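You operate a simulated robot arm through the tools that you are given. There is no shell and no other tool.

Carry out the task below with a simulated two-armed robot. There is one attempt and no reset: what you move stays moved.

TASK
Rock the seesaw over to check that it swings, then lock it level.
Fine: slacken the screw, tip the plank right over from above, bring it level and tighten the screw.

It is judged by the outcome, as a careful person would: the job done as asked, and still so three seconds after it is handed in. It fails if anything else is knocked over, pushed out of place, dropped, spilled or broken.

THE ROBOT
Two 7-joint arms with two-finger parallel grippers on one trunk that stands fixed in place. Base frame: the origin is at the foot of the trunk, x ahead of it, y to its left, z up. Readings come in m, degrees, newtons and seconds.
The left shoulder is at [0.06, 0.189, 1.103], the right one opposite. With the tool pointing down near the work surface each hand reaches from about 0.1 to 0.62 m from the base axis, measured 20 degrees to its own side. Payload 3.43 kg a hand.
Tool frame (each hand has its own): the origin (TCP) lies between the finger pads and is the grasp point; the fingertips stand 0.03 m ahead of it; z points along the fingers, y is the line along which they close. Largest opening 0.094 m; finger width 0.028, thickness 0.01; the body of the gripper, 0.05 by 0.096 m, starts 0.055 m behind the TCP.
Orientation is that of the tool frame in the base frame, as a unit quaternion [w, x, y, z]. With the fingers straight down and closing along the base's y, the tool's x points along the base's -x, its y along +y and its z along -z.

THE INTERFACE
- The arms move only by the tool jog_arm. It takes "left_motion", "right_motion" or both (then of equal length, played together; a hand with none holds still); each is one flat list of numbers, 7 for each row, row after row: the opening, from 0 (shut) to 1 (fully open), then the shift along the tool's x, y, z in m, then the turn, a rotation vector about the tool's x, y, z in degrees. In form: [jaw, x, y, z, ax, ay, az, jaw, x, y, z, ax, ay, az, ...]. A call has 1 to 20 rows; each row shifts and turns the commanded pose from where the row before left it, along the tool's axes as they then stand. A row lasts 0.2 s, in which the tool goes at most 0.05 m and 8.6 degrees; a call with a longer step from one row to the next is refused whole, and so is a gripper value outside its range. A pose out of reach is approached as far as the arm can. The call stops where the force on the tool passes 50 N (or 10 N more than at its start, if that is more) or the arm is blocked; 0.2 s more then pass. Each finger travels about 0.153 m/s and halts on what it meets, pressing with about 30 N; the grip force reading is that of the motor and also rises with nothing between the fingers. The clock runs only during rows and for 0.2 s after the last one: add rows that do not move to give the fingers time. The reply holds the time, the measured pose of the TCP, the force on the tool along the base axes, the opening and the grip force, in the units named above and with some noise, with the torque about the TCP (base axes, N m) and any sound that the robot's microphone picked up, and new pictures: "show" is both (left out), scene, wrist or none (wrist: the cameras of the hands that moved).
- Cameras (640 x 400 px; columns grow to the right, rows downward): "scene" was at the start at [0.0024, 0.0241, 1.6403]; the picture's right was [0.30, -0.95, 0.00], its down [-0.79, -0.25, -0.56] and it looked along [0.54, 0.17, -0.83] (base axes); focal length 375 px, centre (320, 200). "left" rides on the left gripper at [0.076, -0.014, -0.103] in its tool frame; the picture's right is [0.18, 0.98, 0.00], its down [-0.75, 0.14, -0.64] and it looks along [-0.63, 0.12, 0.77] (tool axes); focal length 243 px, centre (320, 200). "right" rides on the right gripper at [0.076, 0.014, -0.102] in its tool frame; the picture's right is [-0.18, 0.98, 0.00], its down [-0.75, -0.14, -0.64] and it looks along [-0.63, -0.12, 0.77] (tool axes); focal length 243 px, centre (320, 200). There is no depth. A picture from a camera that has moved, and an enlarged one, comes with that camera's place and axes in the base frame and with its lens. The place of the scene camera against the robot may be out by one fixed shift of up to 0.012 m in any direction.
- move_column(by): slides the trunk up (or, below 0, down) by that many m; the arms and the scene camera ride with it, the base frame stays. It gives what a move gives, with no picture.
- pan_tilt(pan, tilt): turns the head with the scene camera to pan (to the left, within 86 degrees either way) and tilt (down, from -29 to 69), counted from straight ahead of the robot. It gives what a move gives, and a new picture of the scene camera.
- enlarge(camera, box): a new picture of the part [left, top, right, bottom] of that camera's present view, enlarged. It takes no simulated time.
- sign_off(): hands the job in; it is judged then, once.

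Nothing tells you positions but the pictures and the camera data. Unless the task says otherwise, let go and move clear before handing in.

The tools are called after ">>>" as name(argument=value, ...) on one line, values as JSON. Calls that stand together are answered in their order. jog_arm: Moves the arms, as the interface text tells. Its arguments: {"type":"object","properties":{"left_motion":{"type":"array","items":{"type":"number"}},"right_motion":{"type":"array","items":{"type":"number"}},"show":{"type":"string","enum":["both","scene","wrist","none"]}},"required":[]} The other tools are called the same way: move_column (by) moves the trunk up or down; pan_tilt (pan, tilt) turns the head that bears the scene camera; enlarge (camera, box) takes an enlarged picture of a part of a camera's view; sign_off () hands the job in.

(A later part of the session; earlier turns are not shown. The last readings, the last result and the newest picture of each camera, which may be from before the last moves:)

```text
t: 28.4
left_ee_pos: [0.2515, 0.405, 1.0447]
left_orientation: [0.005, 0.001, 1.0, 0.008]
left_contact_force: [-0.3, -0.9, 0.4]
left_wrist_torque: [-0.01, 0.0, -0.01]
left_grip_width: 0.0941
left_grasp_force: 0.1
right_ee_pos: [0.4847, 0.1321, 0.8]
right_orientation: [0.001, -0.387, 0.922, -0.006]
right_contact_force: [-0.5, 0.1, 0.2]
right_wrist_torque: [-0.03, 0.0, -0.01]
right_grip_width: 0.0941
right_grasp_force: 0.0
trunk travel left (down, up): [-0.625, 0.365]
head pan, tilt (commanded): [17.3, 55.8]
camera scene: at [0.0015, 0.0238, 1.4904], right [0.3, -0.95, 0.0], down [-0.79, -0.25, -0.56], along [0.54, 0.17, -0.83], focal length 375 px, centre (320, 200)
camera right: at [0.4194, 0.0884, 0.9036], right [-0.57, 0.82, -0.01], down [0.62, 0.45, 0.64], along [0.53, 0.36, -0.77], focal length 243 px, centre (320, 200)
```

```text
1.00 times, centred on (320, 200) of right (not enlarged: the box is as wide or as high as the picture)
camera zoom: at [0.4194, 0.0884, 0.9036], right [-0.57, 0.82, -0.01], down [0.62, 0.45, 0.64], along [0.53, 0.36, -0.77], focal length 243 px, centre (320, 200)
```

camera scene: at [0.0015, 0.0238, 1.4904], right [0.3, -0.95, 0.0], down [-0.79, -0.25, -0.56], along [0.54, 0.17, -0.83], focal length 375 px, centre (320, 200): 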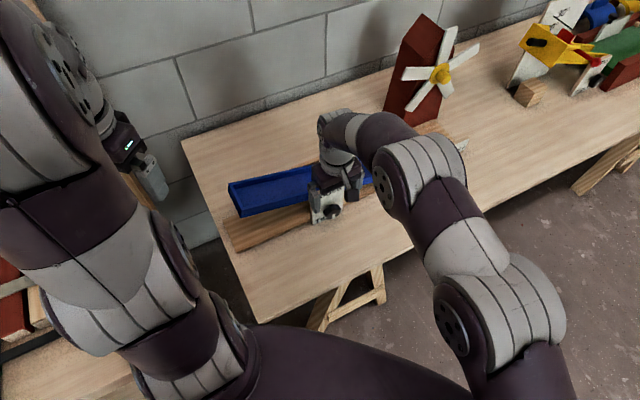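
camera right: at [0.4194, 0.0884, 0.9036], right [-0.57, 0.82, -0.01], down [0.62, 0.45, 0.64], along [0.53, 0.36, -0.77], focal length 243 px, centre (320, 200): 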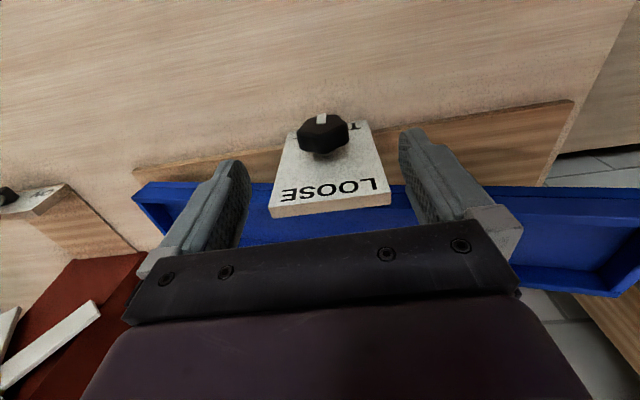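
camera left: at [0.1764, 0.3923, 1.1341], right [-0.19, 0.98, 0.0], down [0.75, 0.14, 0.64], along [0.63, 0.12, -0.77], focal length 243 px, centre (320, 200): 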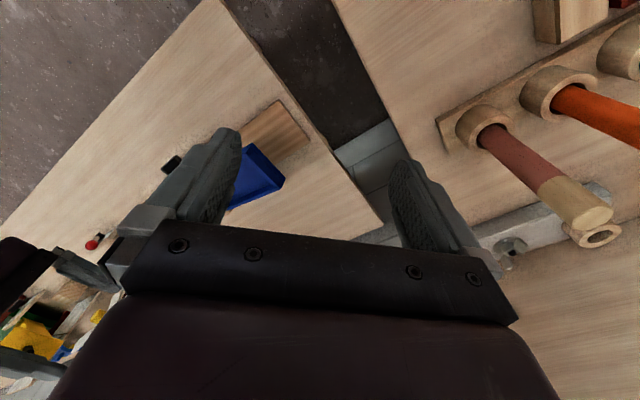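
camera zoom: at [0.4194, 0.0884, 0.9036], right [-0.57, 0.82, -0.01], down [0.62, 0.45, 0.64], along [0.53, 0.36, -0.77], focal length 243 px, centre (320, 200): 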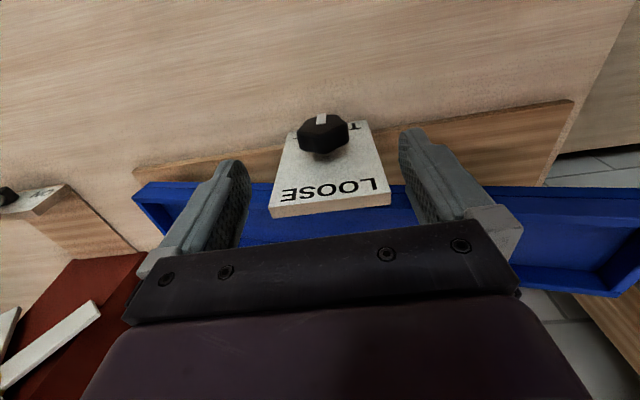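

>>> enlarge(camera="right", box=[290, 105, 354, 145])

>>> enlarge(camera="right", box=[290, 120, 354, 160])

```text
10.00 times, centred on (322, 125) of right
camera zoom: at [0.4194, 0.0884, 0.9036], right [-0.57, 0.82, -0.01], down [0.62, 0.45, 0.64], along [0.53, 0.36, -0.77], focal length 2426 px, centre (300, 950)
```

zoom: 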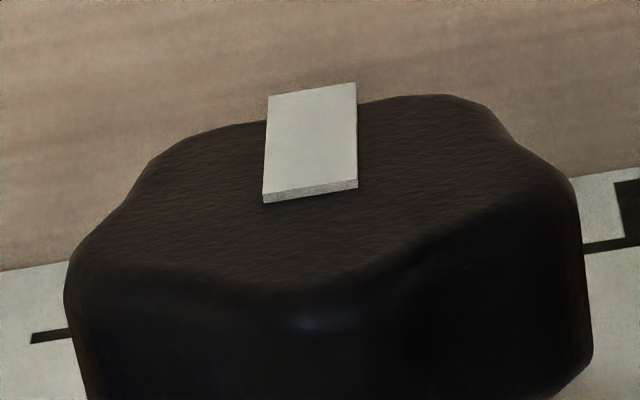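

```text
10.00 times, centred on (322, 140) of right
camera zoom: at [0.4194, 0.0884, 0.9036], right [-0.57, 0.82, -0.01], down [0.62, 0.45, 0.64], along [0.53, 0.36, -0.77], focal length 2426 px, centre (300, 800)
```

zoom: 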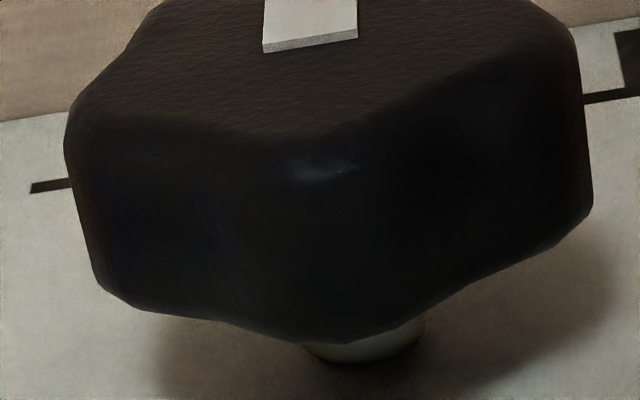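

The knob has five lobes, with the pointer at 6 o'clock on TIGHT. I'll tilt the hand 18° to the right so it lines up with the lobes, then lower the open fingers around the knob.

>>> jog_arm(right_motion=[1, 0, -0.031, 0, 0, 0, 0, 1, 0, 0, 0, -6, 0, 0, 1, 0, 0, 0, -6, 0, 0, 1, 0, 0, 0, -6, 0, 0, 1, 0, 0, 0.02, 0, 0, 0, 1, 0, 0, 0.02, 0, 0, 0, 1, 0, 0, 0.02, 0, 0, 0, 1, 0, 0, 0.02, 0, 0, 0, 1, 0, 0, 0.02, 0, 0, 0, 1, 0, 0, 0, 0, 0, 0], show="both")

```text
t: 30.6
left_ee_pos: [0.2531, 0.4052, 1.0439]
left_orientation: [0.004, -0.001, 1.0, 0.008]
left_contact_force: [0.7, -0.1, -0.2]
left_wrist_torque: [0.0, 0.0, -0.01]
left_grip_width: 0.094
left_grasp_force: 0.1
right_ee_pos: [0.464, 0.1213, 0.6973]
right_orientation: [-0.059, -0.382, 0.912, 0.137]
right_contact_force: [-0.3, -0.4, 0.3]
right_wrist_torque: [-0.04, -0.01, 0.0]
right_grip_width: 0.094
right_grasp_force: 0.0
right hand out of reach, approached as far as the arm can: row 3, 4
trunk travel left (down, up): [-0.625, 0.365]
head pan, tilt (commanded): [17.3, 55.8]
camera scene: at [0.0022, 0.0241, 1.4904], right [0.3, -0.95, 0.0], down [-0.79, -0.25, -0.56], along [0.54, 0.17, -0.83], focal length 375 px, centre (320, 200)
camera right: at [0.4227, 0.0544, 0.8005], right [-0.54, 0.79, 0.29], down [0.76, 0.31, 0.57], along [0.36, 0.53, -0.77], focal length 243 px, centre (320, 200)
```

scene: 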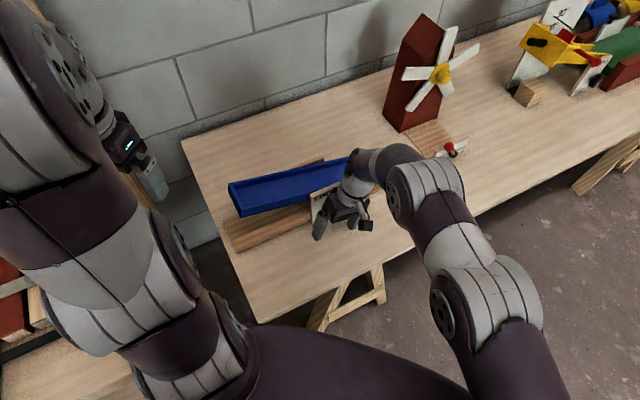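
right: 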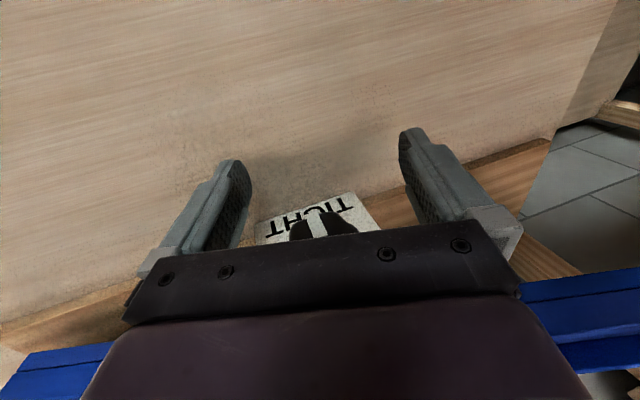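

>>> jog_arm(right_motion=[1, -0.0115, -0.0024, -0.0053, 0, 0, 0, 1, -0.0115, -0.0024, -0.0053, 0, 0, 0, 1, 0, 0, 0, 0, 0, 0], show="both")

```text
t: 31.2
left_ee_pos: [0.2472, 0.4019, 1.0465]
left_orientation: [0.007, -0.001, 1.0, 0.01]
left_contact_force: [-0.2, 0.0, 1.1]
left_wrist_torque: [-0.01, 0.0, -0.01]
left_grip_width: 0.0937
left_grasp_force: 0.1
right_ee_pos: [0.4718, 0.1241, 0.7004]
right_orientation: [-0.072, -0.382, 0.911, 0.136]
right_contact_force: [-29.0, -22.1, 18.8]
right_wrist_torque: [1.68, -3.1, -1.18]
right_grip_width: 0.094
right_grasp_force: 0.1
trunk travel left (down, up): [-0.625, 0.365]
head pan, tilt (commanded): [17.3, 55.8]
stopped in row 3 (right hand): the force on the tool passed its limit at 58 N (the readings are from after the stop); the commanded pose is now the measured one
camera scene: at [-0.0058, 0.0195, 1.4911], right [0.3, -0.96, 0.0], down [-0.79, -0.24, -0.57], along [0.54, 0.17, -0.82], focal length 375 px, centre (320, 200)
camera right: at [0.4331, 0.0593, 0.8063], right [-0.54, 0.79, 0.29], down [0.77, 0.32, 0.55], along [0.34, 0.52, -0.78], focal length 243 px, centre (320, 200)
```

scene: 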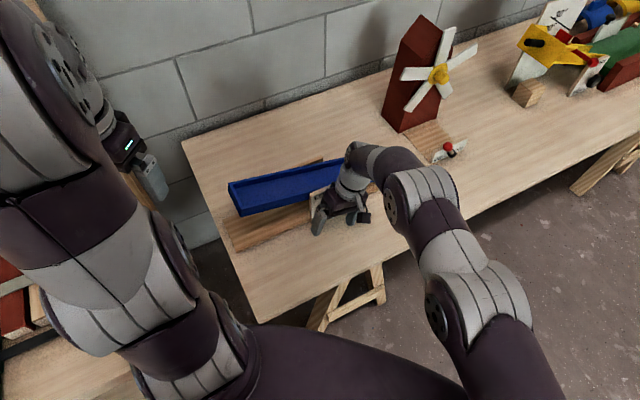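
right: 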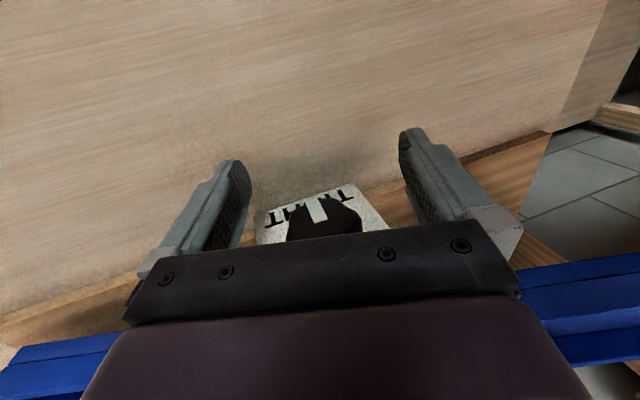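

>>> enlarge(camera="scene", box=[280, 130, 408, 250])

>>> enlarge(camera="right", box=[220, 150, 420, 275])

```text
3.33 times, centred on (344, 190) of scene
camera zoom: at [-0.0058, 0.0195, 1.4911], right [0.3, -0.96, 0.0], down [-0.79, -0.24, -0.57], along [0.54, 0.17, -0.82], focal length 1251 px, centre (240, 233)
```

zoom: 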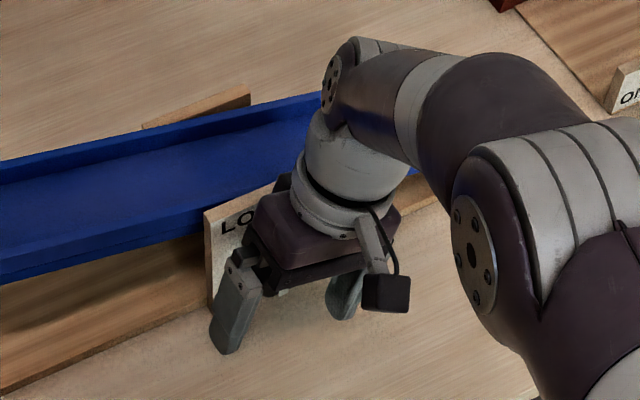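

```text
3.20 times, centred on (320, 212) of right
camera zoom: at [0.4331, 0.0593, 0.8063], right [-0.54, 0.79, 0.29], down [0.77, 0.32, 0.55], along [0.34, 0.52, -0.78], focal length 776 px, centre (320, 160)
```

zoom: 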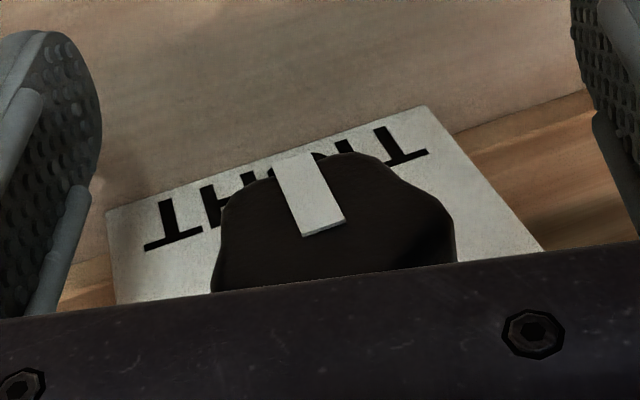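

The thicker rear part of the gripper body touched the plate's top corner, so this approach is too cramped. I'll back the right hand off along -n and lift it, then check the left bench and arm clearance.

>>> jog_arm(right_motion=[1, 0.02, 0, 0, 0, 0, 0, 1, 0.03, 0, 0, 0, 0, 0, 1, 0.02, 0, -0.03, 0, 0, 0, 1, 0, 0, -0.045, 0, 0, 0, 1, 0, 0, -0.045, 0, 0, 0, 1, 0, 0, -0.045, 0, 0, 0, 1, 0, 0, -0.045, 0, 0, 0], show="scene")

>>> pan_tilt(pan=70, tilt=50)

```text
t: 32.8
left_ee_pos: [0.2522, 0.4053, 1.0445]
left_orientation: [0.005, -0.002, 1.0, 0.007]
left_contact_force: [-0.8, 1.2, -1.0]
left_wrist_torque: [-0.02, -0.01, -0.01]
left_grip_width: 0.0939
left_grasp_force: 0.0
right_ee_pos: [0.4536, 0.0346, 0.8736]
right_orientation: [-0.072, -0.382, 0.911, 0.137]
right_contact_force: [0.8, 0.2, 0.7]
right_wrist_torque: [0.0, 0.0, 0.0]
right_grip_width: 0.094
right_grasp_force: 0.0
right hand out of reach, approached as far as the arm can: row 6, 7
trunk travel left (down, up): [-0.625, 0.365]
head pan, tilt (commanded): [17.3, 55.8]
camera scene: at [0.0011, 0.0237, 1.4904], right [0.3, -0.95, 0.0], down [-0.79, -0.25, -0.56], along [0.54, 0.17, -0.83], focal length 375 px, centre (320, 200)
```

scene: 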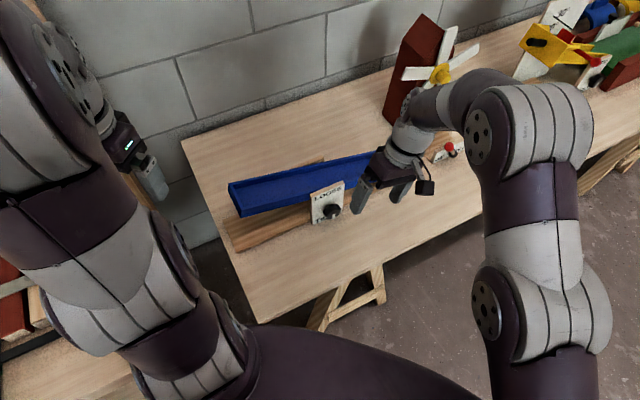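

```text
t: 34.0
left_ee_pos: [0.2533, 0.4053, 1.0438]
left_orientation: [0.004, -0.001, 1.0, 0.007]
left_contact_force: [0.2, 0.0, -0.8]
left_wrist_torque: [0.0, -0.01, -0.01]
left_grip_width: 0.094
left_grasp_force: 0.0
right_ee_pos: [0.4546, 0.0353, 0.8725]
right_orientation: [-0.072, -0.382, 0.911, 0.136]
right_contact_force: [0.8, 0.1, 0.4]
right_wrist_torque: [0.01, -0.02, 0.03]
right_grip_width: 0.0938
right_grasp_force: 0.1
trunk travel left (down, up): [-0.625, 0.365]
head pan, tilt (commanded): [70.0, 50.0]
camera scene: at [-0.0392, 0.0753, 1.498], right [0.94, -0.34, 0.0], down [-0.26, -0.72, -0.64], along [0.22, 0.6, -0.77], focal length 375 px, centre (320, 200)
```

scene: 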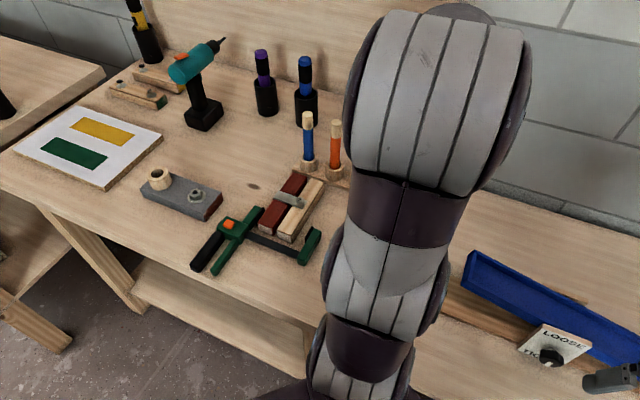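

The bench corner is near [0.04, 0.30], and the left arm clears it once the left hand moves inward. I'll bring the left hand to the front of the seesaw's left half and turn the right hand back so it can face the knob.

>>> jog_arm(left_motion=[1, -0.0075, -0.0142, 0.0031, 0, 0, 0, 1, -0.0075, -0.0142, 0.0031, 0, 0, 0, 1, -0.0075, -0.0142, 0.0031, 0, 0, 0, 1, -0.0075, -0.0142, 0.0031, 0, 0, 0, 1, -0.0075, -0.0142, 0.0031, 0, 0, 0, 1, -0.0075, -0.0142, 0.0031, 0, 0, 0, 1, -0.0075, -0.0142, 0.0031, 0, 0, 0, 1, -0.0075, -0.0142, 0.0031, 0, 0, 0, 1, -0.0075, -0.0142, 0.0031, 0, 0, 0, 1, -0.0075, -0.0142, 0.0031, 0, 0, 0, 1, -0.0075, -0.0142, 0.0031, 0, 0, 0, 1, -0.0075, -0.0142, 0.0031, 0, 0, 0, 1, -0.0075, -0.0142, 0.0031, 0, 0, 0], right_motion=[1, 0, 0, 0, 8.5, 0, 0, 1, 0, 0, 0, 8.5, 0, 0, 1, 0, 0, -0.01, 0, 0, 8.2, 1, 0, 0, -0.01, 0, 0, 8.2, 1, 0, 0, -0.01, 0, 0, 8.2, 1, 0, 0, -0.01, 0, 0, 8.2, 1, 0, 0, -0.01, 0, 0, 8.2, 1, 0, 0, -0.01, 0, 0, 8.2, 1, 0, 0, -0.01, 0, 0, 8.2, 1, 0, 0, -0.01, 0, 0, 8.2, 1, 0, 0, -0.01, 0, 0, 8.2, 1, 0, 0, -0.01, 0, 0, 8.2, 1, 0, 0, 0, 0, 0, 8.2], show="scene")

>>> pan_tilt(pan=20, tilt=52)

```text
t: 36.8
left_ee_pos: [0.3511, 0.2212, 1.0019]
left_orientation: [0.005, -0.002, 1.0, 0.008]
left_contact_force: [0.3, 1.1, 0.9]
left_wrist_torque: [-0.02, -0.04, 0.05]
left_grip_width: 0.094
left_grasp_force: 0.1
right_ee_pos: [0.4419, 0.0264, 0.9583]
right_orientation: [-0.012, 0.38, 0.925, -0.01]
right_contact_force: [0.9, -0.3, -0.6]
right_wrist_torque: [0.02, -0.02, 0.0]
right_grip_width: 0.0941
right_grasp_force: 0.0
right hand out of reach, approached as far as the arm can: row 10, 11, 12
trunk travel left (down, up): [-0.625, 0.365]
head pan, tilt (commanded): [70.0, 50.0]
camera scene: at [-0.0391, 0.075, 1.498], right [0.94, -0.34, 0.0], down [-0.26, -0.72, -0.64], along [0.22, 0.6, -0.77], focal length 375 px, centre (320, 200)
```

scene: 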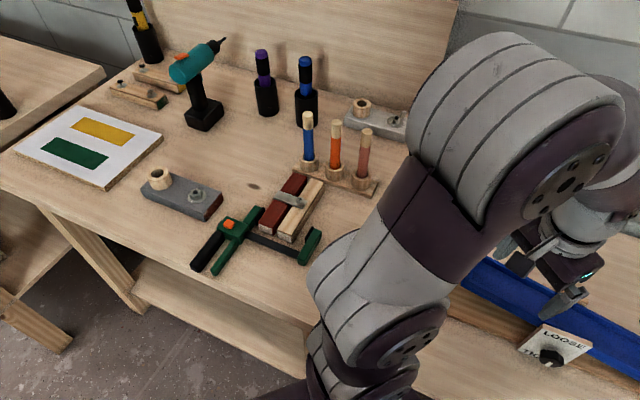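

```text
t: 38.0
left_ee_pos: [0.3524, 0.2222, 1.0021]
left_orientation: [0.005, -0.001, 1.0, 0.008]
left_contact_force: [-0.4, 0.4, 0.3]
left_wrist_torque: [-0.01, 0.01, 0.0]
left_grip_width: 0.0939
left_grasp_force: 0.0
right_ee_pos: [0.4431, 0.0268, 0.9583]
right_orientation: [-0.012, 0.378, 0.926, -0.01]
right_contact_force: [0.1, 0.0, 0.2]
right_wrist_torque: [0.02, -0.02, -0.03]
right_grip_width: 0.0942
right_grasp_force: 0.1
trunk travel left (down, up): [-0.625, 0.365]
head pan, tilt (commanded): [20.0, 52.0]
camera scene: at [0.0049, 0.0288, 1.4953], right [0.34, -0.94, 0.0], down [-0.74, -0.27, -0.62], along [0.58, 0.21, -0.79], focal length 375 px, centre (320, 200)
```

scene: 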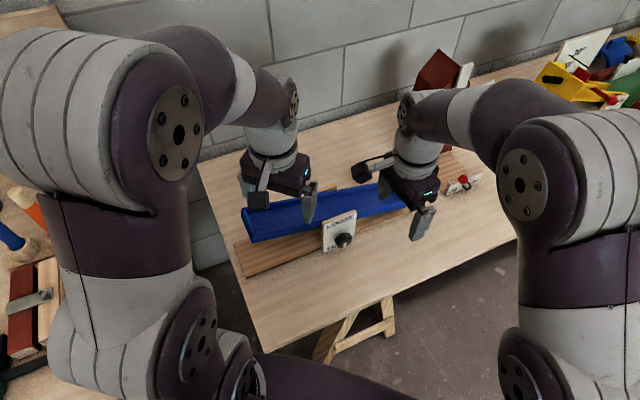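

>>> jog_arm(right_motion=[1, 0.005, 0.006, -0.009, -8.2, 0, 0, 1, 0.005, 0.0072, -0.0081, -8.2, 0, 0, 1, 0.005, 0.0083, -0.007, -8.2, 0, 0, 1, 0.005, 0.0092, -0.0056, -8.2, 0, 0, 1, 0.005, 0.0099, -0.0043, -8.2, 0, 0, 1, 0.005, 0.0104, -0.0029, -8.2, 0, 0, 1, 0.005, 0.0107, -0.0014, -8.2, 0, 0, 1, 0.005, 0.0108, 0.0001, -8.2, 0, 0, 1, 0.005, 0.0106, 0.0018, -8.2, 0, 0, 1, 0.005, 0.0104, 0.0033, -8.2, 0, 0, 1, 0.005, 0.0097, 0.0046, -8, 0, 0, 1, 0, 0, 0, 0, 0, 0], show="scene")

```text
t: 40.6
left_ee_pos: [0.3512, 0.2223, 1.0029]
left_orientation: [0.005, -0.001, 1.0, 0.008]
left_contact_force: [0.4, 0.5, 0.4]
left_wrist_torque: [0.02, 0.01, -0.02]
left_grip_width: 0.0942
left_grasp_force: 0.0
right_ee_pos: [0.4511, 0.1144, 1.0559]
right_orientation: [0.259, 0.275, 0.662, 0.648]
right_contact_force: [0.5, -0.4, -0.5]
right_wrist_torque: [0.01, 0.01, -0.03]
right_grip_width: 0.0938
right_grasp_force: 0.0
trunk travel left (down, up): [-0.625, 0.365]
head pan, tilt (commanded): [20.0, 52.0]
camera scene: at [0.0048, 0.0285, 1.4953], right [0.34, -0.94, 0.0], down [-0.74, -0.27, -0.62], along [0.58, 0.21, -0.79], focal length 375 px, centre (320, 200)
```

scene: 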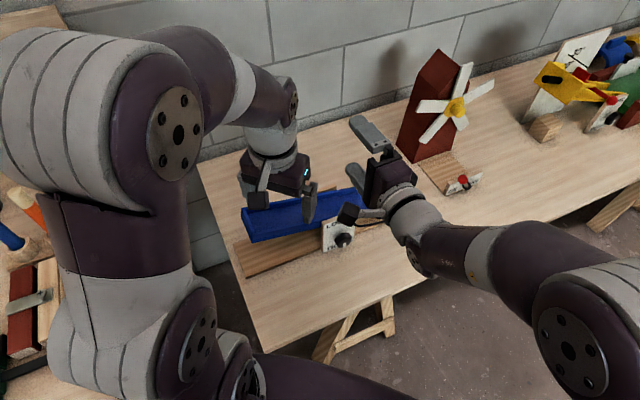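

>>> jog_arm(left_motion=[1, 0.004, -0.004, 0, 0, 0, 0, 1, 0.004, -0.004, 0, 0, 0, 0, 1, 0.004, -0.004, 0, 0, 0, 0, 1, 0.004, -0.004, 0, 0, 0, 0, 1, 0.004, -0.004, 0, 0, 0, 0], right_motion=[1, -0.001, 0.02, -0.012, -1.5, 0, 0, 1, -0.001, 0.02, -0.012, 0, 0, 0, 1, -0.001, 0.02, -0.012, 0, 0, 0, 1, -0.001, 0.02, -0.012, 0, 0, 0, 1, -0.001, 0.02, -0.012, 0, 0, 0], show="none")

>>> move_column(by=-0.15)

>>> enlarge(camera="scene", box=[0, 0, 640, 400])

>>> enlarge(camera="left", box=[0, 0, 640, 400])

```text
t: 41.8
left_ee_pos: [0.3285, 0.2012, 1.0009]
left_orientation: [0.006, -0.002, 1.0, 0.007]
left_contact_force: [0.2, -0.2, -0.6]
left_wrist_torque: [-0.02, -0.03, 0.01]
left_grip_width: 0.0939
left_grasp_force: 0.0
right_ee_pos: [0.4139, 0.0671, 1.1545]
right_orientation: [0.264, 0.272, 0.653, 0.655]
right_contact_force: [-0.8, 0.9, 0.0]
right_wrist_torque: [-0.01, -0.01, -0.03]
right_grip_width: 0.0939
right_grasp_force: 0.1
trunk travel left (down, up): [-0.625, 0.365]
head pan, tilt (commanded): [20.0, 52.0]
```

```text
t: 43.5
left_ee_pos: [0.3284, 0.2024, 0.8513]
left_orientation: [0.005, -0.002, 1.0, 0.007]
left_contact_force: [0.7, -0.7, -0.3]
left_wrist_torque: [-0.02, -0.01, 0.01]
left_grip_width: 0.0941
left_grasp_force: 0.0
right_ee_pos: [0.415, 0.0677, 1.0052]
right_orientation: [0.263, 0.272, 0.654, 0.655]
right_contact_force: [-0.2, 0.5, -1.2]
right_wrist_torque: [-0.01, -0.01, -0.01]
right_grip_width: 0.0941
right_grasp_force: 0.1
trunk travel left (down, up): [-0.475, 0.515]
head pan, tilt (commanded): [20.0, 52.0]
```

```text
1.00 times, centred on (320, 200) of scene (not enlarged: the box is as wide or as high as the picture)
camera zoom: at [0.0047, 0.0286, 1.3454], right [0.34, -0.94, 0.0], down [-0.74, -0.27, -0.62], along [0.58, 0.21, -0.79], focal length 375 px, centre (320, 200)
```

zoom: 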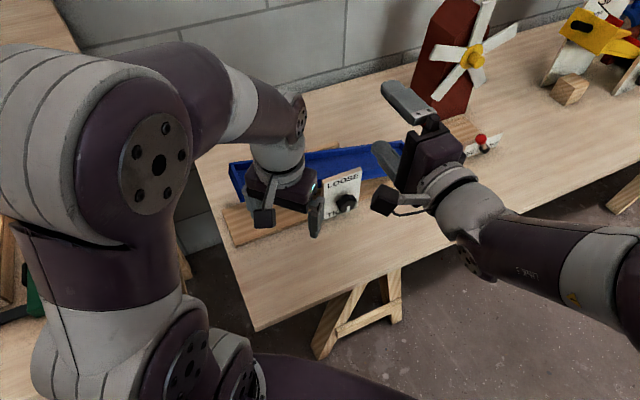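

```text
1.00 times, centred on (320, 200) of left (not enlarged: the box is as wide or as high as the picture)
camera zoom: at [0.2518, 0.1862, 0.9524], right [-0.19, 0.98, 0.01], down [0.75, 0.13, 0.65], along [0.64, 0.13, -0.76], focal length 243 px, centre (320, 200)
```

zoom: 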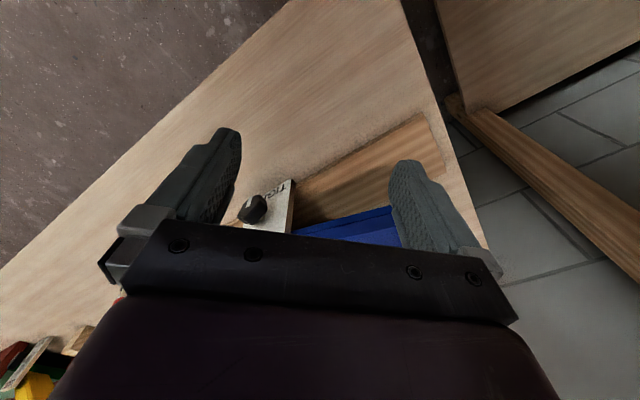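

>>> move_column(by=-0.1)

>>> jog_arm(right_motion=[1, -0.001, -0.025, 0, 0, 0, 0, 1, -0.001, -0.025, 0, 0, 0, 0, 1, -0.001, -0.025, 0, 0, 0, 0, 1, -0.001, -0.025, 0, 0, 0, 0], show="both")

```text
t: 44.9
left_ee_pos: [0.3296, 0.2023, 0.751]
left_orientation: [0.006, -0.001, 1.0, 0.008]
left_contact_force: [0.4, 0.0, -0.5]
left_wrist_torque: [-0.01, 0.03, -0.01]
left_grip_width: 0.094
left_grasp_force: 0.1
right_ee_pos: [0.4139, 0.0671, 0.9047]
right_orientation: [0.263, 0.272, 0.654, 0.655]
right_contact_force: [0.9, -0.2, 0.1]
right_wrist_torque: [-0.02, 0.0, 0.0]
right_grip_width: 0.0938
right_grasp_force: 0.1
trunk travel left (down, up): [-0.375, 0.615]
head pan, tilt (commanded): [20.0, 52.0]
```

```text
t: 45.9
left_ee_pos: [0.3288, 0.2027, 0.7519]
left_orientation: [0.004, -0.002, 1.0, 0.008]
left_contact_force: [-0.6, -0.1, -0.2]
left_wrist_torque: [-0.04, -0.03, 0.0]
left_grip_width: 0.094
left_grasp_force: 0.1
right_ee_pos: [0.4355, 0.1005, 0.8433]
right_orientation: [0.263, 0.274, 0.656, 0.652]
right_contact_force: [-0.3, 0.1, -0.2]
right_wrist_torque: [-0.02, 0.02, -0.01]
right_grip_width: 0.0945
right_grasp_force: 0.1
right hand out of reach, approached as far as the arm can: row 1, 2, 3, 4
trunk travel left (down, up): [-0.375, 0.615]
head pan, tilt (commanded): [20.0, 52.0]
camera scene: at [0.005, 0.0287, 1.2453], right [0.34, -0.94, 0.0], down [-0.74, -0.27, -0.62], along [0.58, 0.21, -0.79], focal length 375 px, centre (320, 200)
camera right: at [0.3087, 0.0803, 0.8605], right [0.15, -0.13, 0.98], down [0.08, -0.99, -0.14], along [0.99, 0.1, -0.13], focal length 243 px, centre (320, 200)
```

scene: 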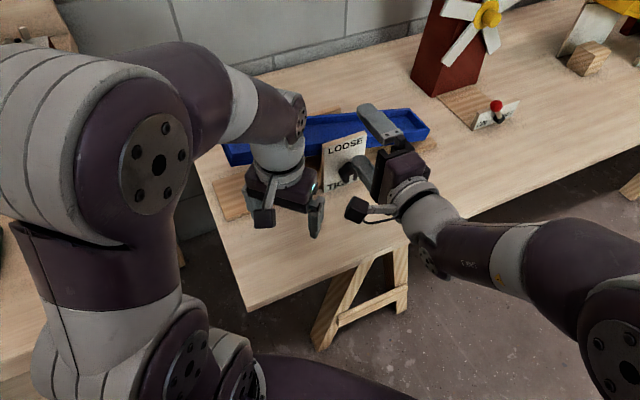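
right: 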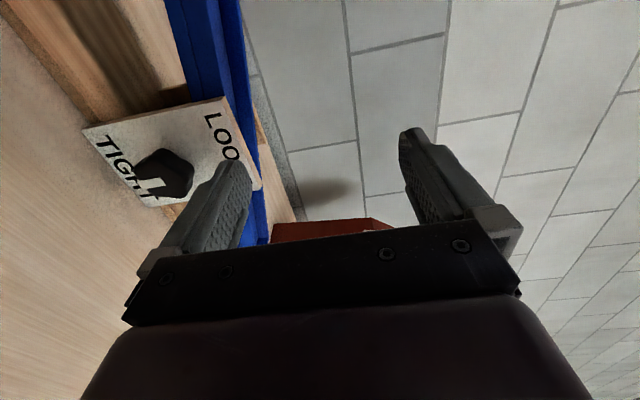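

At this height the right hand can be level. I'll pre-roll it by +108°, giving room for a long anticlockwise stroke, before dropping to knob height.

>>> jog_arm(right_motion=[1, 0, 0, 0, 0, 0, 8.3, 1, 0, 0, 0, 0, 0, 8.3, 1, 0, 0, 0, 0, 0, 8.3, 1, 0, 0, 0, 0, 0, 8.3, 1, 0, 0, 0, 0, 0, 8.3, 1, 0, 0, 0, 0, 0, 8.3, 1, 0, 0, 0, 0, 0, 8.3, 1, 0, 0, 0, 0, 0, 8.3, 1, 0, 0, 0, 0, 0, 8.3, 1, 0, 0, 0, 0, 0, 8.3, 1, 0, 0, 0, 0, 0, 8.3, 1, 0, 0, 0, 0, 0, 8.3, 1, 0, 0, 0, 0, 0, 8.4], show="both")

```text
t: 48.7
left_ee_pos: [0.329, 0.2027, 0.7508]
left_orientation: [0.004, 0.0, 1.0, 0.008]
left_contact_force: [-1.0, -0.7, 0.7]
left_wrist_torque: [0.01, 0.0, 0.0]
left_grip_width: 0.0941
left_grasp_force: 0.2
right_ee_pos: [0.4376, 0.0998, 0.8433]
right_orientation: [-0.376, 0.69, 0.164, 0.597]
right_contact_force: [-0.1, 0.0, 0.4]
right_wrist_torque: [0.03, 0.02, 0.01]
right_grip_width: 0.0943
right_grasp_force: 0.1
trunk travel left (down, up): [-0.375, 0.615]
head pan, tilt (commanded): [20.0, 52.0]
camera scene: at [0.0049, 0.0286, 1.2453], right [0.34, -0.94, 0.0], down [-0.74, -0.27, -0.62], along [0.58, 0.21, -0.79], focal length 375 px, centre (320, 200)
camera right: at [0.393, 0.0004, 0.912], right [0.62, -0.61, -0.49], down [-0.72, -0.2, -0.66], along [0.31, 0.77, -0.56], focal length 243 px, centre (320, 200)
```

scene: 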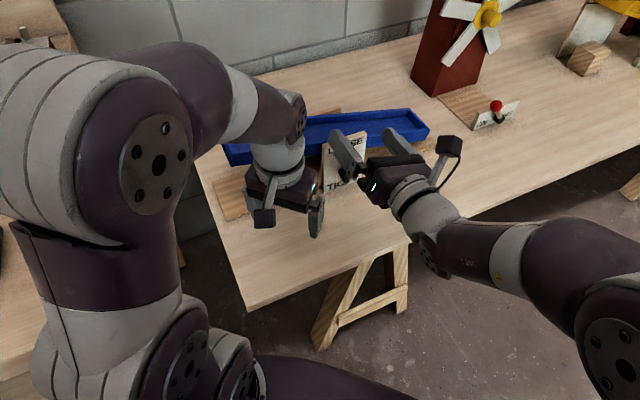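
right: 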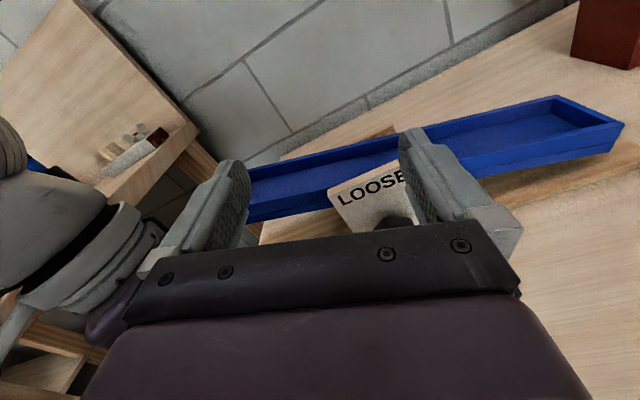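

Rolling works well. Now I'll descend with the open fingers straddling the knob left and right.

>>> jog_arm(right_motion=[1, -0.0212, 0.0092, 0.005, 0, 0, 0, 1, -0.0212, 0.0092, 0.005, 0, 0, 0, 1, -0.0212, 0.0092, 0.005, 0, 0, 0, 1, -0.0212, 0.0092, 0.005, 0, 0, 0], show="both")

```text
t: 49.7
left_ee_pos: [0.3291, 0.2033, 0.7509]
left_orientation: [0.004, -0.001, 1.0, 0.008]
left_contact_force: [0.9, -0.4, 0.4]
left_wrist_torque: [0.02, 0.0, 0.0]
left_grip_width: 0.094
left_grasp_force: 0.1
right_ee_pos: [0.463, 0.1175, 0.7541]
right_orientation: [-0.375, 0.689, 0.164, 0.599]
right_contact_force: [-0.4, 0.3, 0.2]
right_wrist_torque: [0.02, 0.03, -0.02]
right_grip_width: 0.094
right_grasp_force: 0.1
right hand out of reach, approached as far as the arm can: row 1, 3
trunk travel left (down, up): [-0.375, 0.615]
head pan, tilt (commanded): [20.0, 52.0]
camera scene: at [0.0051, 0.0287, 1.2453], right [0.34, -0.94, 0.0], down [-0.74, -0.27, -0.62], along [0.58, 0.21, -0.79], focal length 375 px, centre (320, 200)
camera right: at [0.4189, 0.0167, 0.8228], right [0.62, -0.61, -0.49], down [-0.72, -0.2, -0.67], along [0.31, 0.77, -0.56], focal length 243 px, centre (320, 200)
```

scene: 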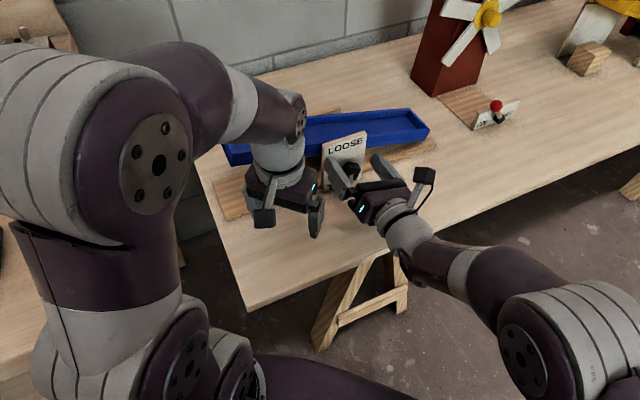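
right: 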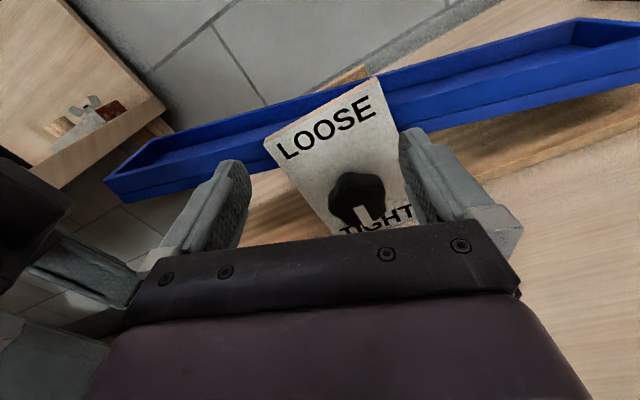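

>>> jog_arm(right_motion=[1, -0.0145, 0.007, 0.004, 0, 0, 0, 1, -0.0145, 0.007, 0.004, 0, 0, 0, 1, -0.0145, 0.007, 0.004, 0, 0, 0, 1, 0, 0, 0, 0, 0, 0], show="both")

```text
t: 50.7
left_ee_pos: [0.3288, 0.2017, 0.7516]
left_orientation: [0.004, 0.0, 1.0, 0.008]
left_contact_force: [0.8, -0.2, 0.7]
left_wrist_torque: [0.01, 0.0, 0.02]
left_grip_width: 0.0939
left_grasp_force: 0.1
right_ee_pos: [0.4898, 0.1316, 0.7216]
right_orientation: [-0.374, 0.69, 0.165, 0.597]
right_contact_force: [0.6, -0.8, -0.3]
right_wrist_torque: [0.01, -0.04, -0.03]
right_grip_width: 0.0937
right_grasp_force: 0.0
right hand out of reach, approached as far as the arm can: row 1, 2, 3
trunk travel left (down, up): [-0.375, 0.615]
head pan, tilt (commanded): [20.0, 52.0]
camera scene: at [0.0048, 0.0286, 1.2453], right [0.34, -0.94, 0.0], down [-0.74, -0.27, -0.62], along [0.58, 0.21, -0.79], focal length 375 px, centre (320, 200)
camera right: at [0.4447, 0.0315, 0.7912], right [0.62, -0.61, -0.49], down [-0.72, -0.2, -0.66], along [0.31, 0.76, -0.56], focal length 243 px, centre (320, 200)
```

scene: 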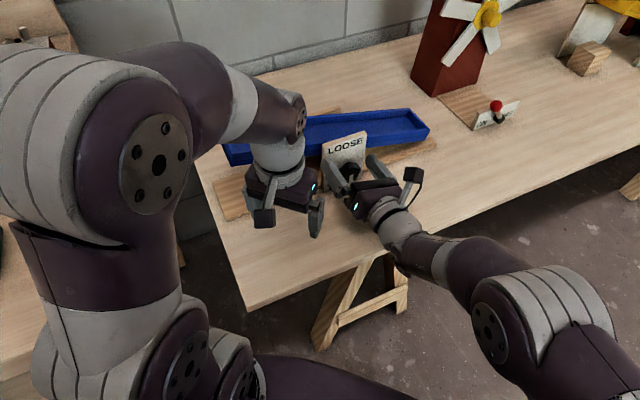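
right: 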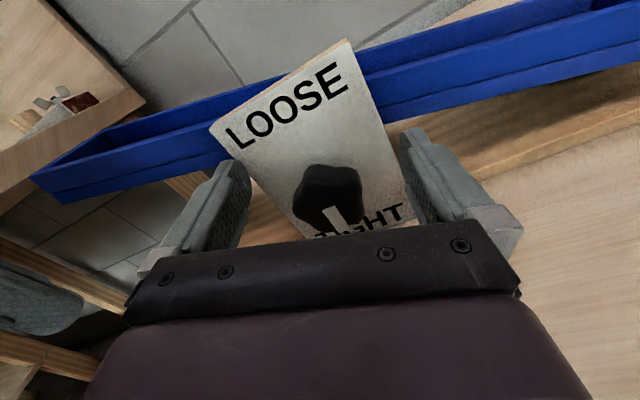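

>>> jog_arm(right_motion=[1, 0.0149, -0.0068, -0.015, 0, 0, 0, 1, 0.0149, -0.0068, -0.015, 0, 0, 0, 1, 0, 0, 0, 0, 0, 0], show="none")

```text
t: 51.5
left_ee_pos: [0.3296, 0.2017, 0.7513]
left_orientation: [0.005, 0.0, 1.0, 0.008]
left_contact_force: [0.1, -0.6, 0.8]
left_wrist_torque: [-0.01, -0.01, 0.01]
left_grip_width: 0.094
left_grasp_force: 0.0
right_ee_pos: [0.4664, 0.1101, 0.7552]
right_orientation: [-0.377, 0.689, 0.165, 0.597]
right_contact_force: [0.1, 0.0, -0.5]
right_wrist_torque: [-0.01, -0.02, 0.0]
right_grip_width: 0.0942
right_grasp_force: 0.0
trunk travel left (down, up): [-0.375, 0.615]
head pan, tilt (commanded): [20.0, 52.0]
```

>>> move_column(by=-0.06)

>>> enlarge(camera="right", box=[160, 40, 480, 240])

>>> enlarge(camera="scene", box=[200, 60, 456, 220])

```text
t: 52.5
left_ee_pos: [0.3286, 0.2017, 0.691]
left_orientation: [0.005, 0.0, 1.0, 0.008]
left_contact_force: [0.5, 0.2, -0.3]
left_wrist_torque: [0.01, -0.02, -0.03]
left_grip_width: 0.094
left_grasp_force: 0.0
right_ee_pos: [0.4653, 0.1097, 0.696]
right_orientation: [-0.375, 0.689, 0.163, 0.598]
right_contact_force: [0.3, 0.3, 0.1]
right_wrist_torque: [0.0, 0.01, -0.01]
right_grip_width: 0.094
right_grasp_force: 0.0
trunk travel left (down, up): [-0.315, 0.675]
head pan, tilt (commanded): [20.0, 52.0]
```

```text
2.00 times, centred on (320, 140) of right
camera zoom: at [0.4211, 0.0097, 0.7645], right [0.62, -0.61, -0.49], down [-0.72, -0.2, -0.67], along [0.31, 0.77, -0.56], focal length 485 px, centre (320, 320)
```

zoom: 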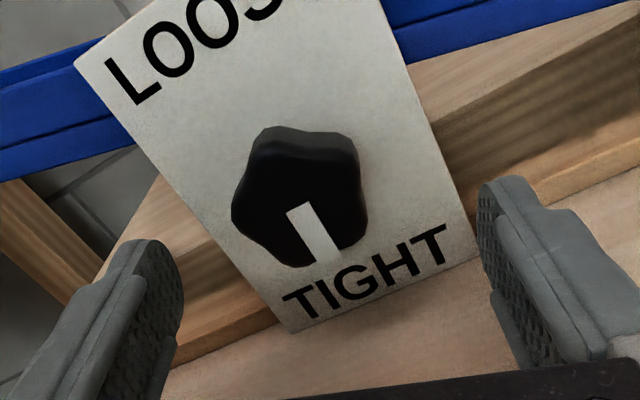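

```text
2.50 times, centred on (328, 140) of scene
camera zoom: at [0.0047, 0.0286, 1.1853], right [0.34, -0.94, 0.0], down [-0.74, -0.27, -0.62], along [0.58, 0.21, -0.79], focal length 938 px, centre (300, 350)
```

zoom: 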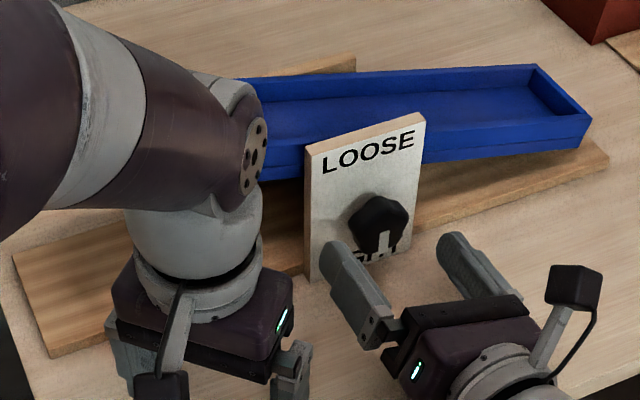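

The knob sits well between the fingers. I'll raise 11 mm, advance 22 mm and close on it.

>>> jog_arm(right_motion=[1, 0.0052, -0.0023, 0.0113, 0, 0, 0, 1, 0.0052, -0.0023, 0.0113, 0, 0, 0, 1, 0, 0, 0, 0, 0, 0], show="wrist")

>>> enlarge(camera="right", box=[160, 80, 480, 280])

```text
t: 53.3
left_ee_pos: [0.3286, 0.2025, 0.6905]
left_orientation: [0.005, 0.0, 1.0, 0.008]
left_contact_force: [0.7, 0.6, -0.4]
left_wrist_torque: [0.01, 0.04, -0.03]
left_grip_width: 0.0943
left_grasp_force: 0.0
right_ee_pos: [0.4807, 0.1261, 0.7062]
right_orientation: [-0.375, 0.689, 0.164, 0.598]
right_contact_force: [0.7, -0.9, 0.8]
right_wrist_torque: [0.01, 0.0, 0.01]
right_grip_width: 0.0942
right_grasp_force: 0.1
trunk travel left (down, up): [-0.315, 0.675]
head pan, tilt (commanded): [20.0, 52.0]
camera right: at [0.4364, 0.0267, 0.7755], right [0.62, -0.61, -0.49], down [-0.72, -0.2, -0.67], along [0.31, 0.77, -0.56], focal length 243 px, centre (320, 200)
```

right: 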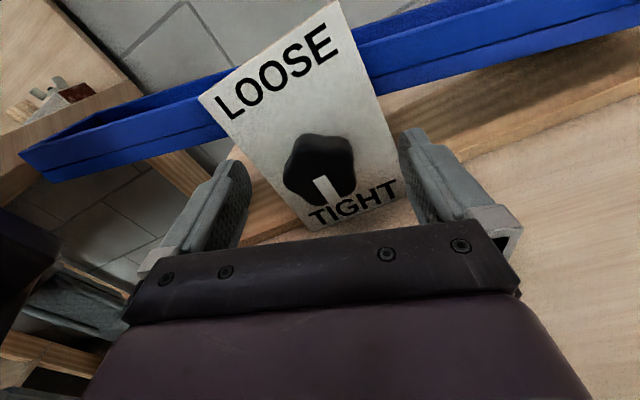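

```text
2.00 times, centred on (320, 180) of right
camera zoom: at [0.4364, 0.0267, 0.7755], right [0.62, -0.61, -0.49], down [-0.72, -0.2, -0.67], along [0.31, 0.77, -0.56], focal length 485 px, centre (320, 240)
```

zoom: 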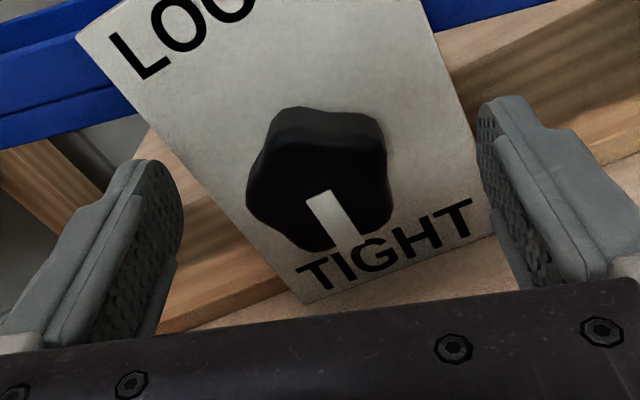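

>>> jog_arm(right_motion=[1, 0.002, 0, 0, 0, 0, 0, 0.5, 0, 0, 0, 0, 0, 0, 0, 0, 0, 0, 0, 0, 0, 0, 0, 0, 0, 0, 0, 0, 0, 0, 0, 0, 0, 0, 0], show="wrist")

>>> enlarge(camera="right", box=[160, 80, 480, 280])

```text
t: 54.5
left_ee_pos: [0.3289, 0.2024, 0.6911]
left_orientation: [0.005, -0.001, 1.0, 0.008]
left_contact_force: [-0.1, -0.1, 0.0]
left_wrist_torque: [0.03, 0.0, 0.03]
left_grip_width: 0.0939
left_grasp_force: 0.1
right_ee_pos: [0.4821, 0.1266, 0.7079]
right_orientation: [-0.375, 0.689, 0.164, 0.598]
right_contact_force: [-2.0, 2.1, -0.4]
right_wrist_torque: [-0.13, -0.14, -0.35]
right_grip_width: 0.0417
right_grasp_force: 44.9
trunk travel left (down, up): [-0.315, 0.675]
head pan, tilt (commanded): [20.0, 52.0]
camera right: at [0.4372, 0.0269, 0.7769], right [0.62, -0.61, -0.49], down [-0.72, -0.2, -0.67], along [0.31, 0.77, -0.56], focal length 243 px, centre (320, 200)
```

right: 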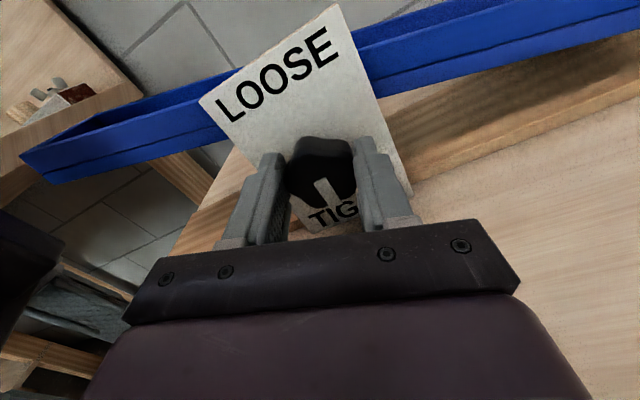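

```text
2.00 times, centred on (320, 180) of right
camera zoom: at [0.4372, 0.0269, 0.7769], right [0.62, -0.61, -0.49], down [-0.72, -0.2, -0.67], along [0.31, 0.77, -0.56], focal length 485 px, centre (320, 240)
```

zoom: 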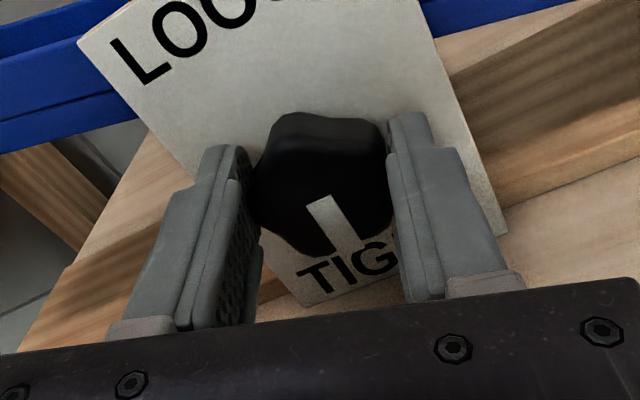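

The knob is gripped at 42 mm width. I'll turn it anticlockwise in small steps to slacken it.

>>> jog_arm(right_motion=[0, 0, 0, 0, 0, 0, -5, 0, 0, 0, 0, 0, 0, -5, 0, 0, 0, 0, 0, 0, -5, 0, 0, 0, 0, 0, 0, -5, 0, 0, 0, 0, 0, 0, -5, 0, 0, 0, 0, 0, 0, 0], show="wrist")

>>> enlarge(camera="right", box=[160, 80, 480, 280])

```text
t: 55.9
left_ee_pos: [0.3285, 0.2034, 0.6893]
left_orientation: [0.005, -0.002, 1.0, 0.007]
left_contact_force: [-0.6, -0.4, 0.4]
left_wrist_torque: [0.01, 0.01, 0.02]
left_grip_width: 0.0941
left_grasp_force: 0.1
right_ee_pos: [0.4809, 0.1283, 0.7083]
right_orientation: [-0.235, 0.637, 0.311, 0.665]
right_contact_force: [-6.8, 14.9, -2.9]
right_wrist_torque: [-0.24, 0.26, -0.39]
right_grip_width: 0.0417
right_grasp_force: 45.0
trunk travel left (down, up): [-0.315, 0.675]
head pan, tilt (commanded): [20.0, 52.0]
camera right: at [0.4134, 0.0504, 0.7869], right [0.71, -0.7, -0.07], down [-0.49, -0.42, -0.76], along [0.5, 0.58, -0.64], focal length 243 px, centre (320, 200)
```

right: 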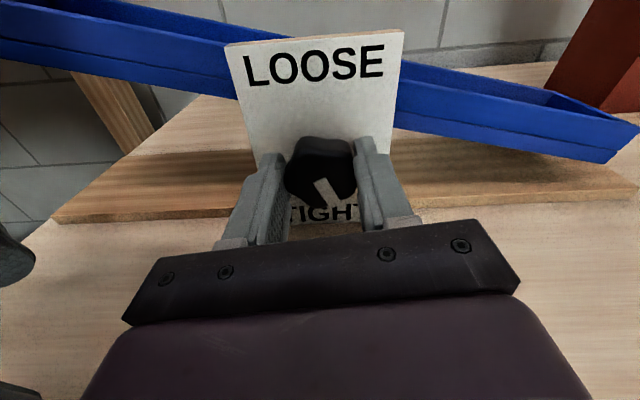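

```text
2.00 times, centred on (320, 180) of right
camera zoom: at [0.4134, 0.0504, 0.7869], right [0.71, -0.7, -0.07], down [-0.49, -0.42, -0.76], along [0.5, 0.58, -0.64], focal length 485 px, centre (320, 240)
```

zoom: 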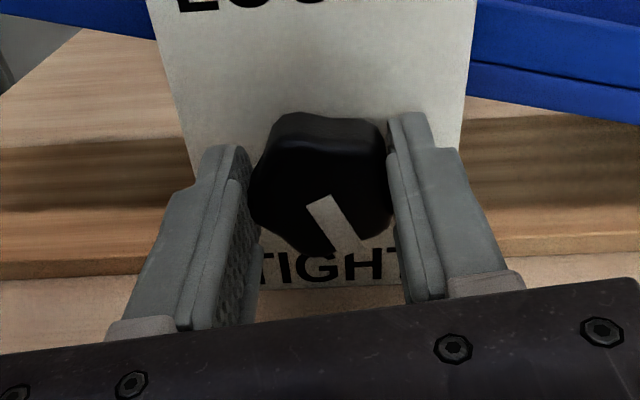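

The pointer is turning with the hand, anticlockwise. I'll continue the stroke.

>>> jog_arm(right_motion=[0, 0, 0, 0, 0, 0, -6, 0, 0, 0, 0, 0, 0, -6, 0, 0, 0, 0, 0, 0, -6, 0, 0, 0, 0, 0, 0, -6, 0, 0, 0, 0, 0, 0, -6, 0, 0, 0, 0, 0, 0, -6, 0, 0, 0, 0, 0, 0, -6, 0, 0, 0, 0, 0, 0, -6, 0, 0, 0, 0, 0, 0, -6, 0, 0, 0, 0, 0, 0, -6, 0, 0, 0, 0, 0, 0, -6, 0, 0, 0, 0, 0, 0, -6, 0, 0, 0, 0, 0, 0, -6, 0, 0, 0, 0, 0, 0, -5, 0, 0, 0, 0, 0, 0, 0], show="both")

>>> enlarge(camera="right", box=[160, 80, 480, 280])

```text
t: 59.1
left_ee_pos: [0.3299, 0.2038, 0.6901]
left_orientation: [0.004, 0.0, 1.0, 0.005]
left_contact_force: [-0.1, -0.1, 0.5]
left_wrist_torque: [0.01, 0.01, 0.03]
left_grip_width: 0.094
left_grasp_force: 0.2
right_ee_pos: [0.4798, 0.1287, 0.7045]
right_orientation: [0.262, 0.271, 0.657, 0.653]
right_contact_force: [-26.0, 19.5, -30.7]
right_wrist_torque: [0.14, -0.08, 0.62]
right_grip_width: 0.0415
right_grasp_force: 45.1
trunk travel left (down, up): [-0.315, 0.675]
head pan, tilt (commanded): [20.0, 52.0]
camera scene: at [0.0048, 0.0316, 1.1851], right [0.34, -0.94, 0.0], down [-0.74, -0.27, -0.61], along [0.58, 0.21, -0.79], focal length 375 px, centre (320, 200)
camera right: at [0.354, 0.1083, 0.7221], right [0.15, -0.13, 0.98], down [0.09, -0.99, -0.14], along [0.99, 0.11, -0.13], focal length 243 px, centre (320, 200)
```

scene: 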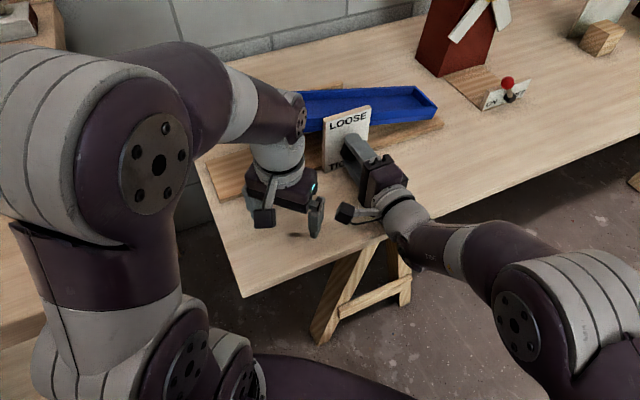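
right: 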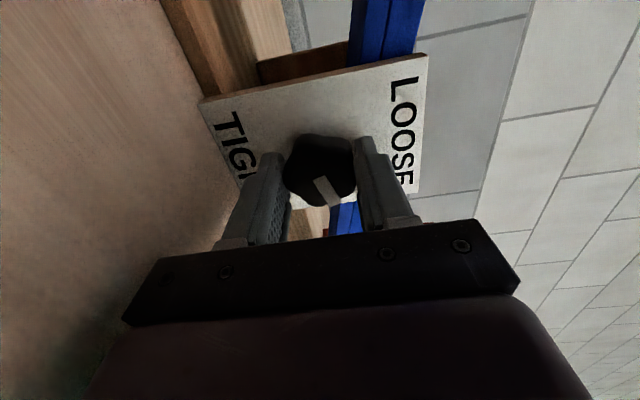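

```text
2.00 times, centred on (320, 180) of right
camera zoom: at [0.354, 0.1083, 0.7221], right [0.15, -0.13, 0.98], down [0.09, -0.99, -0.14], along [0.99, 0.11, -0.13], focal length 485 px, centre (320, 240)
```

zoom: 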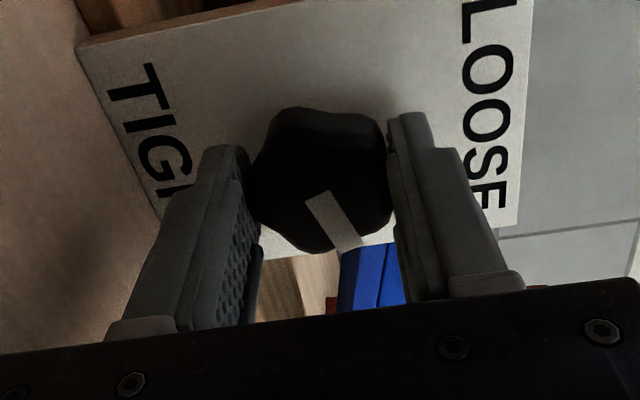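

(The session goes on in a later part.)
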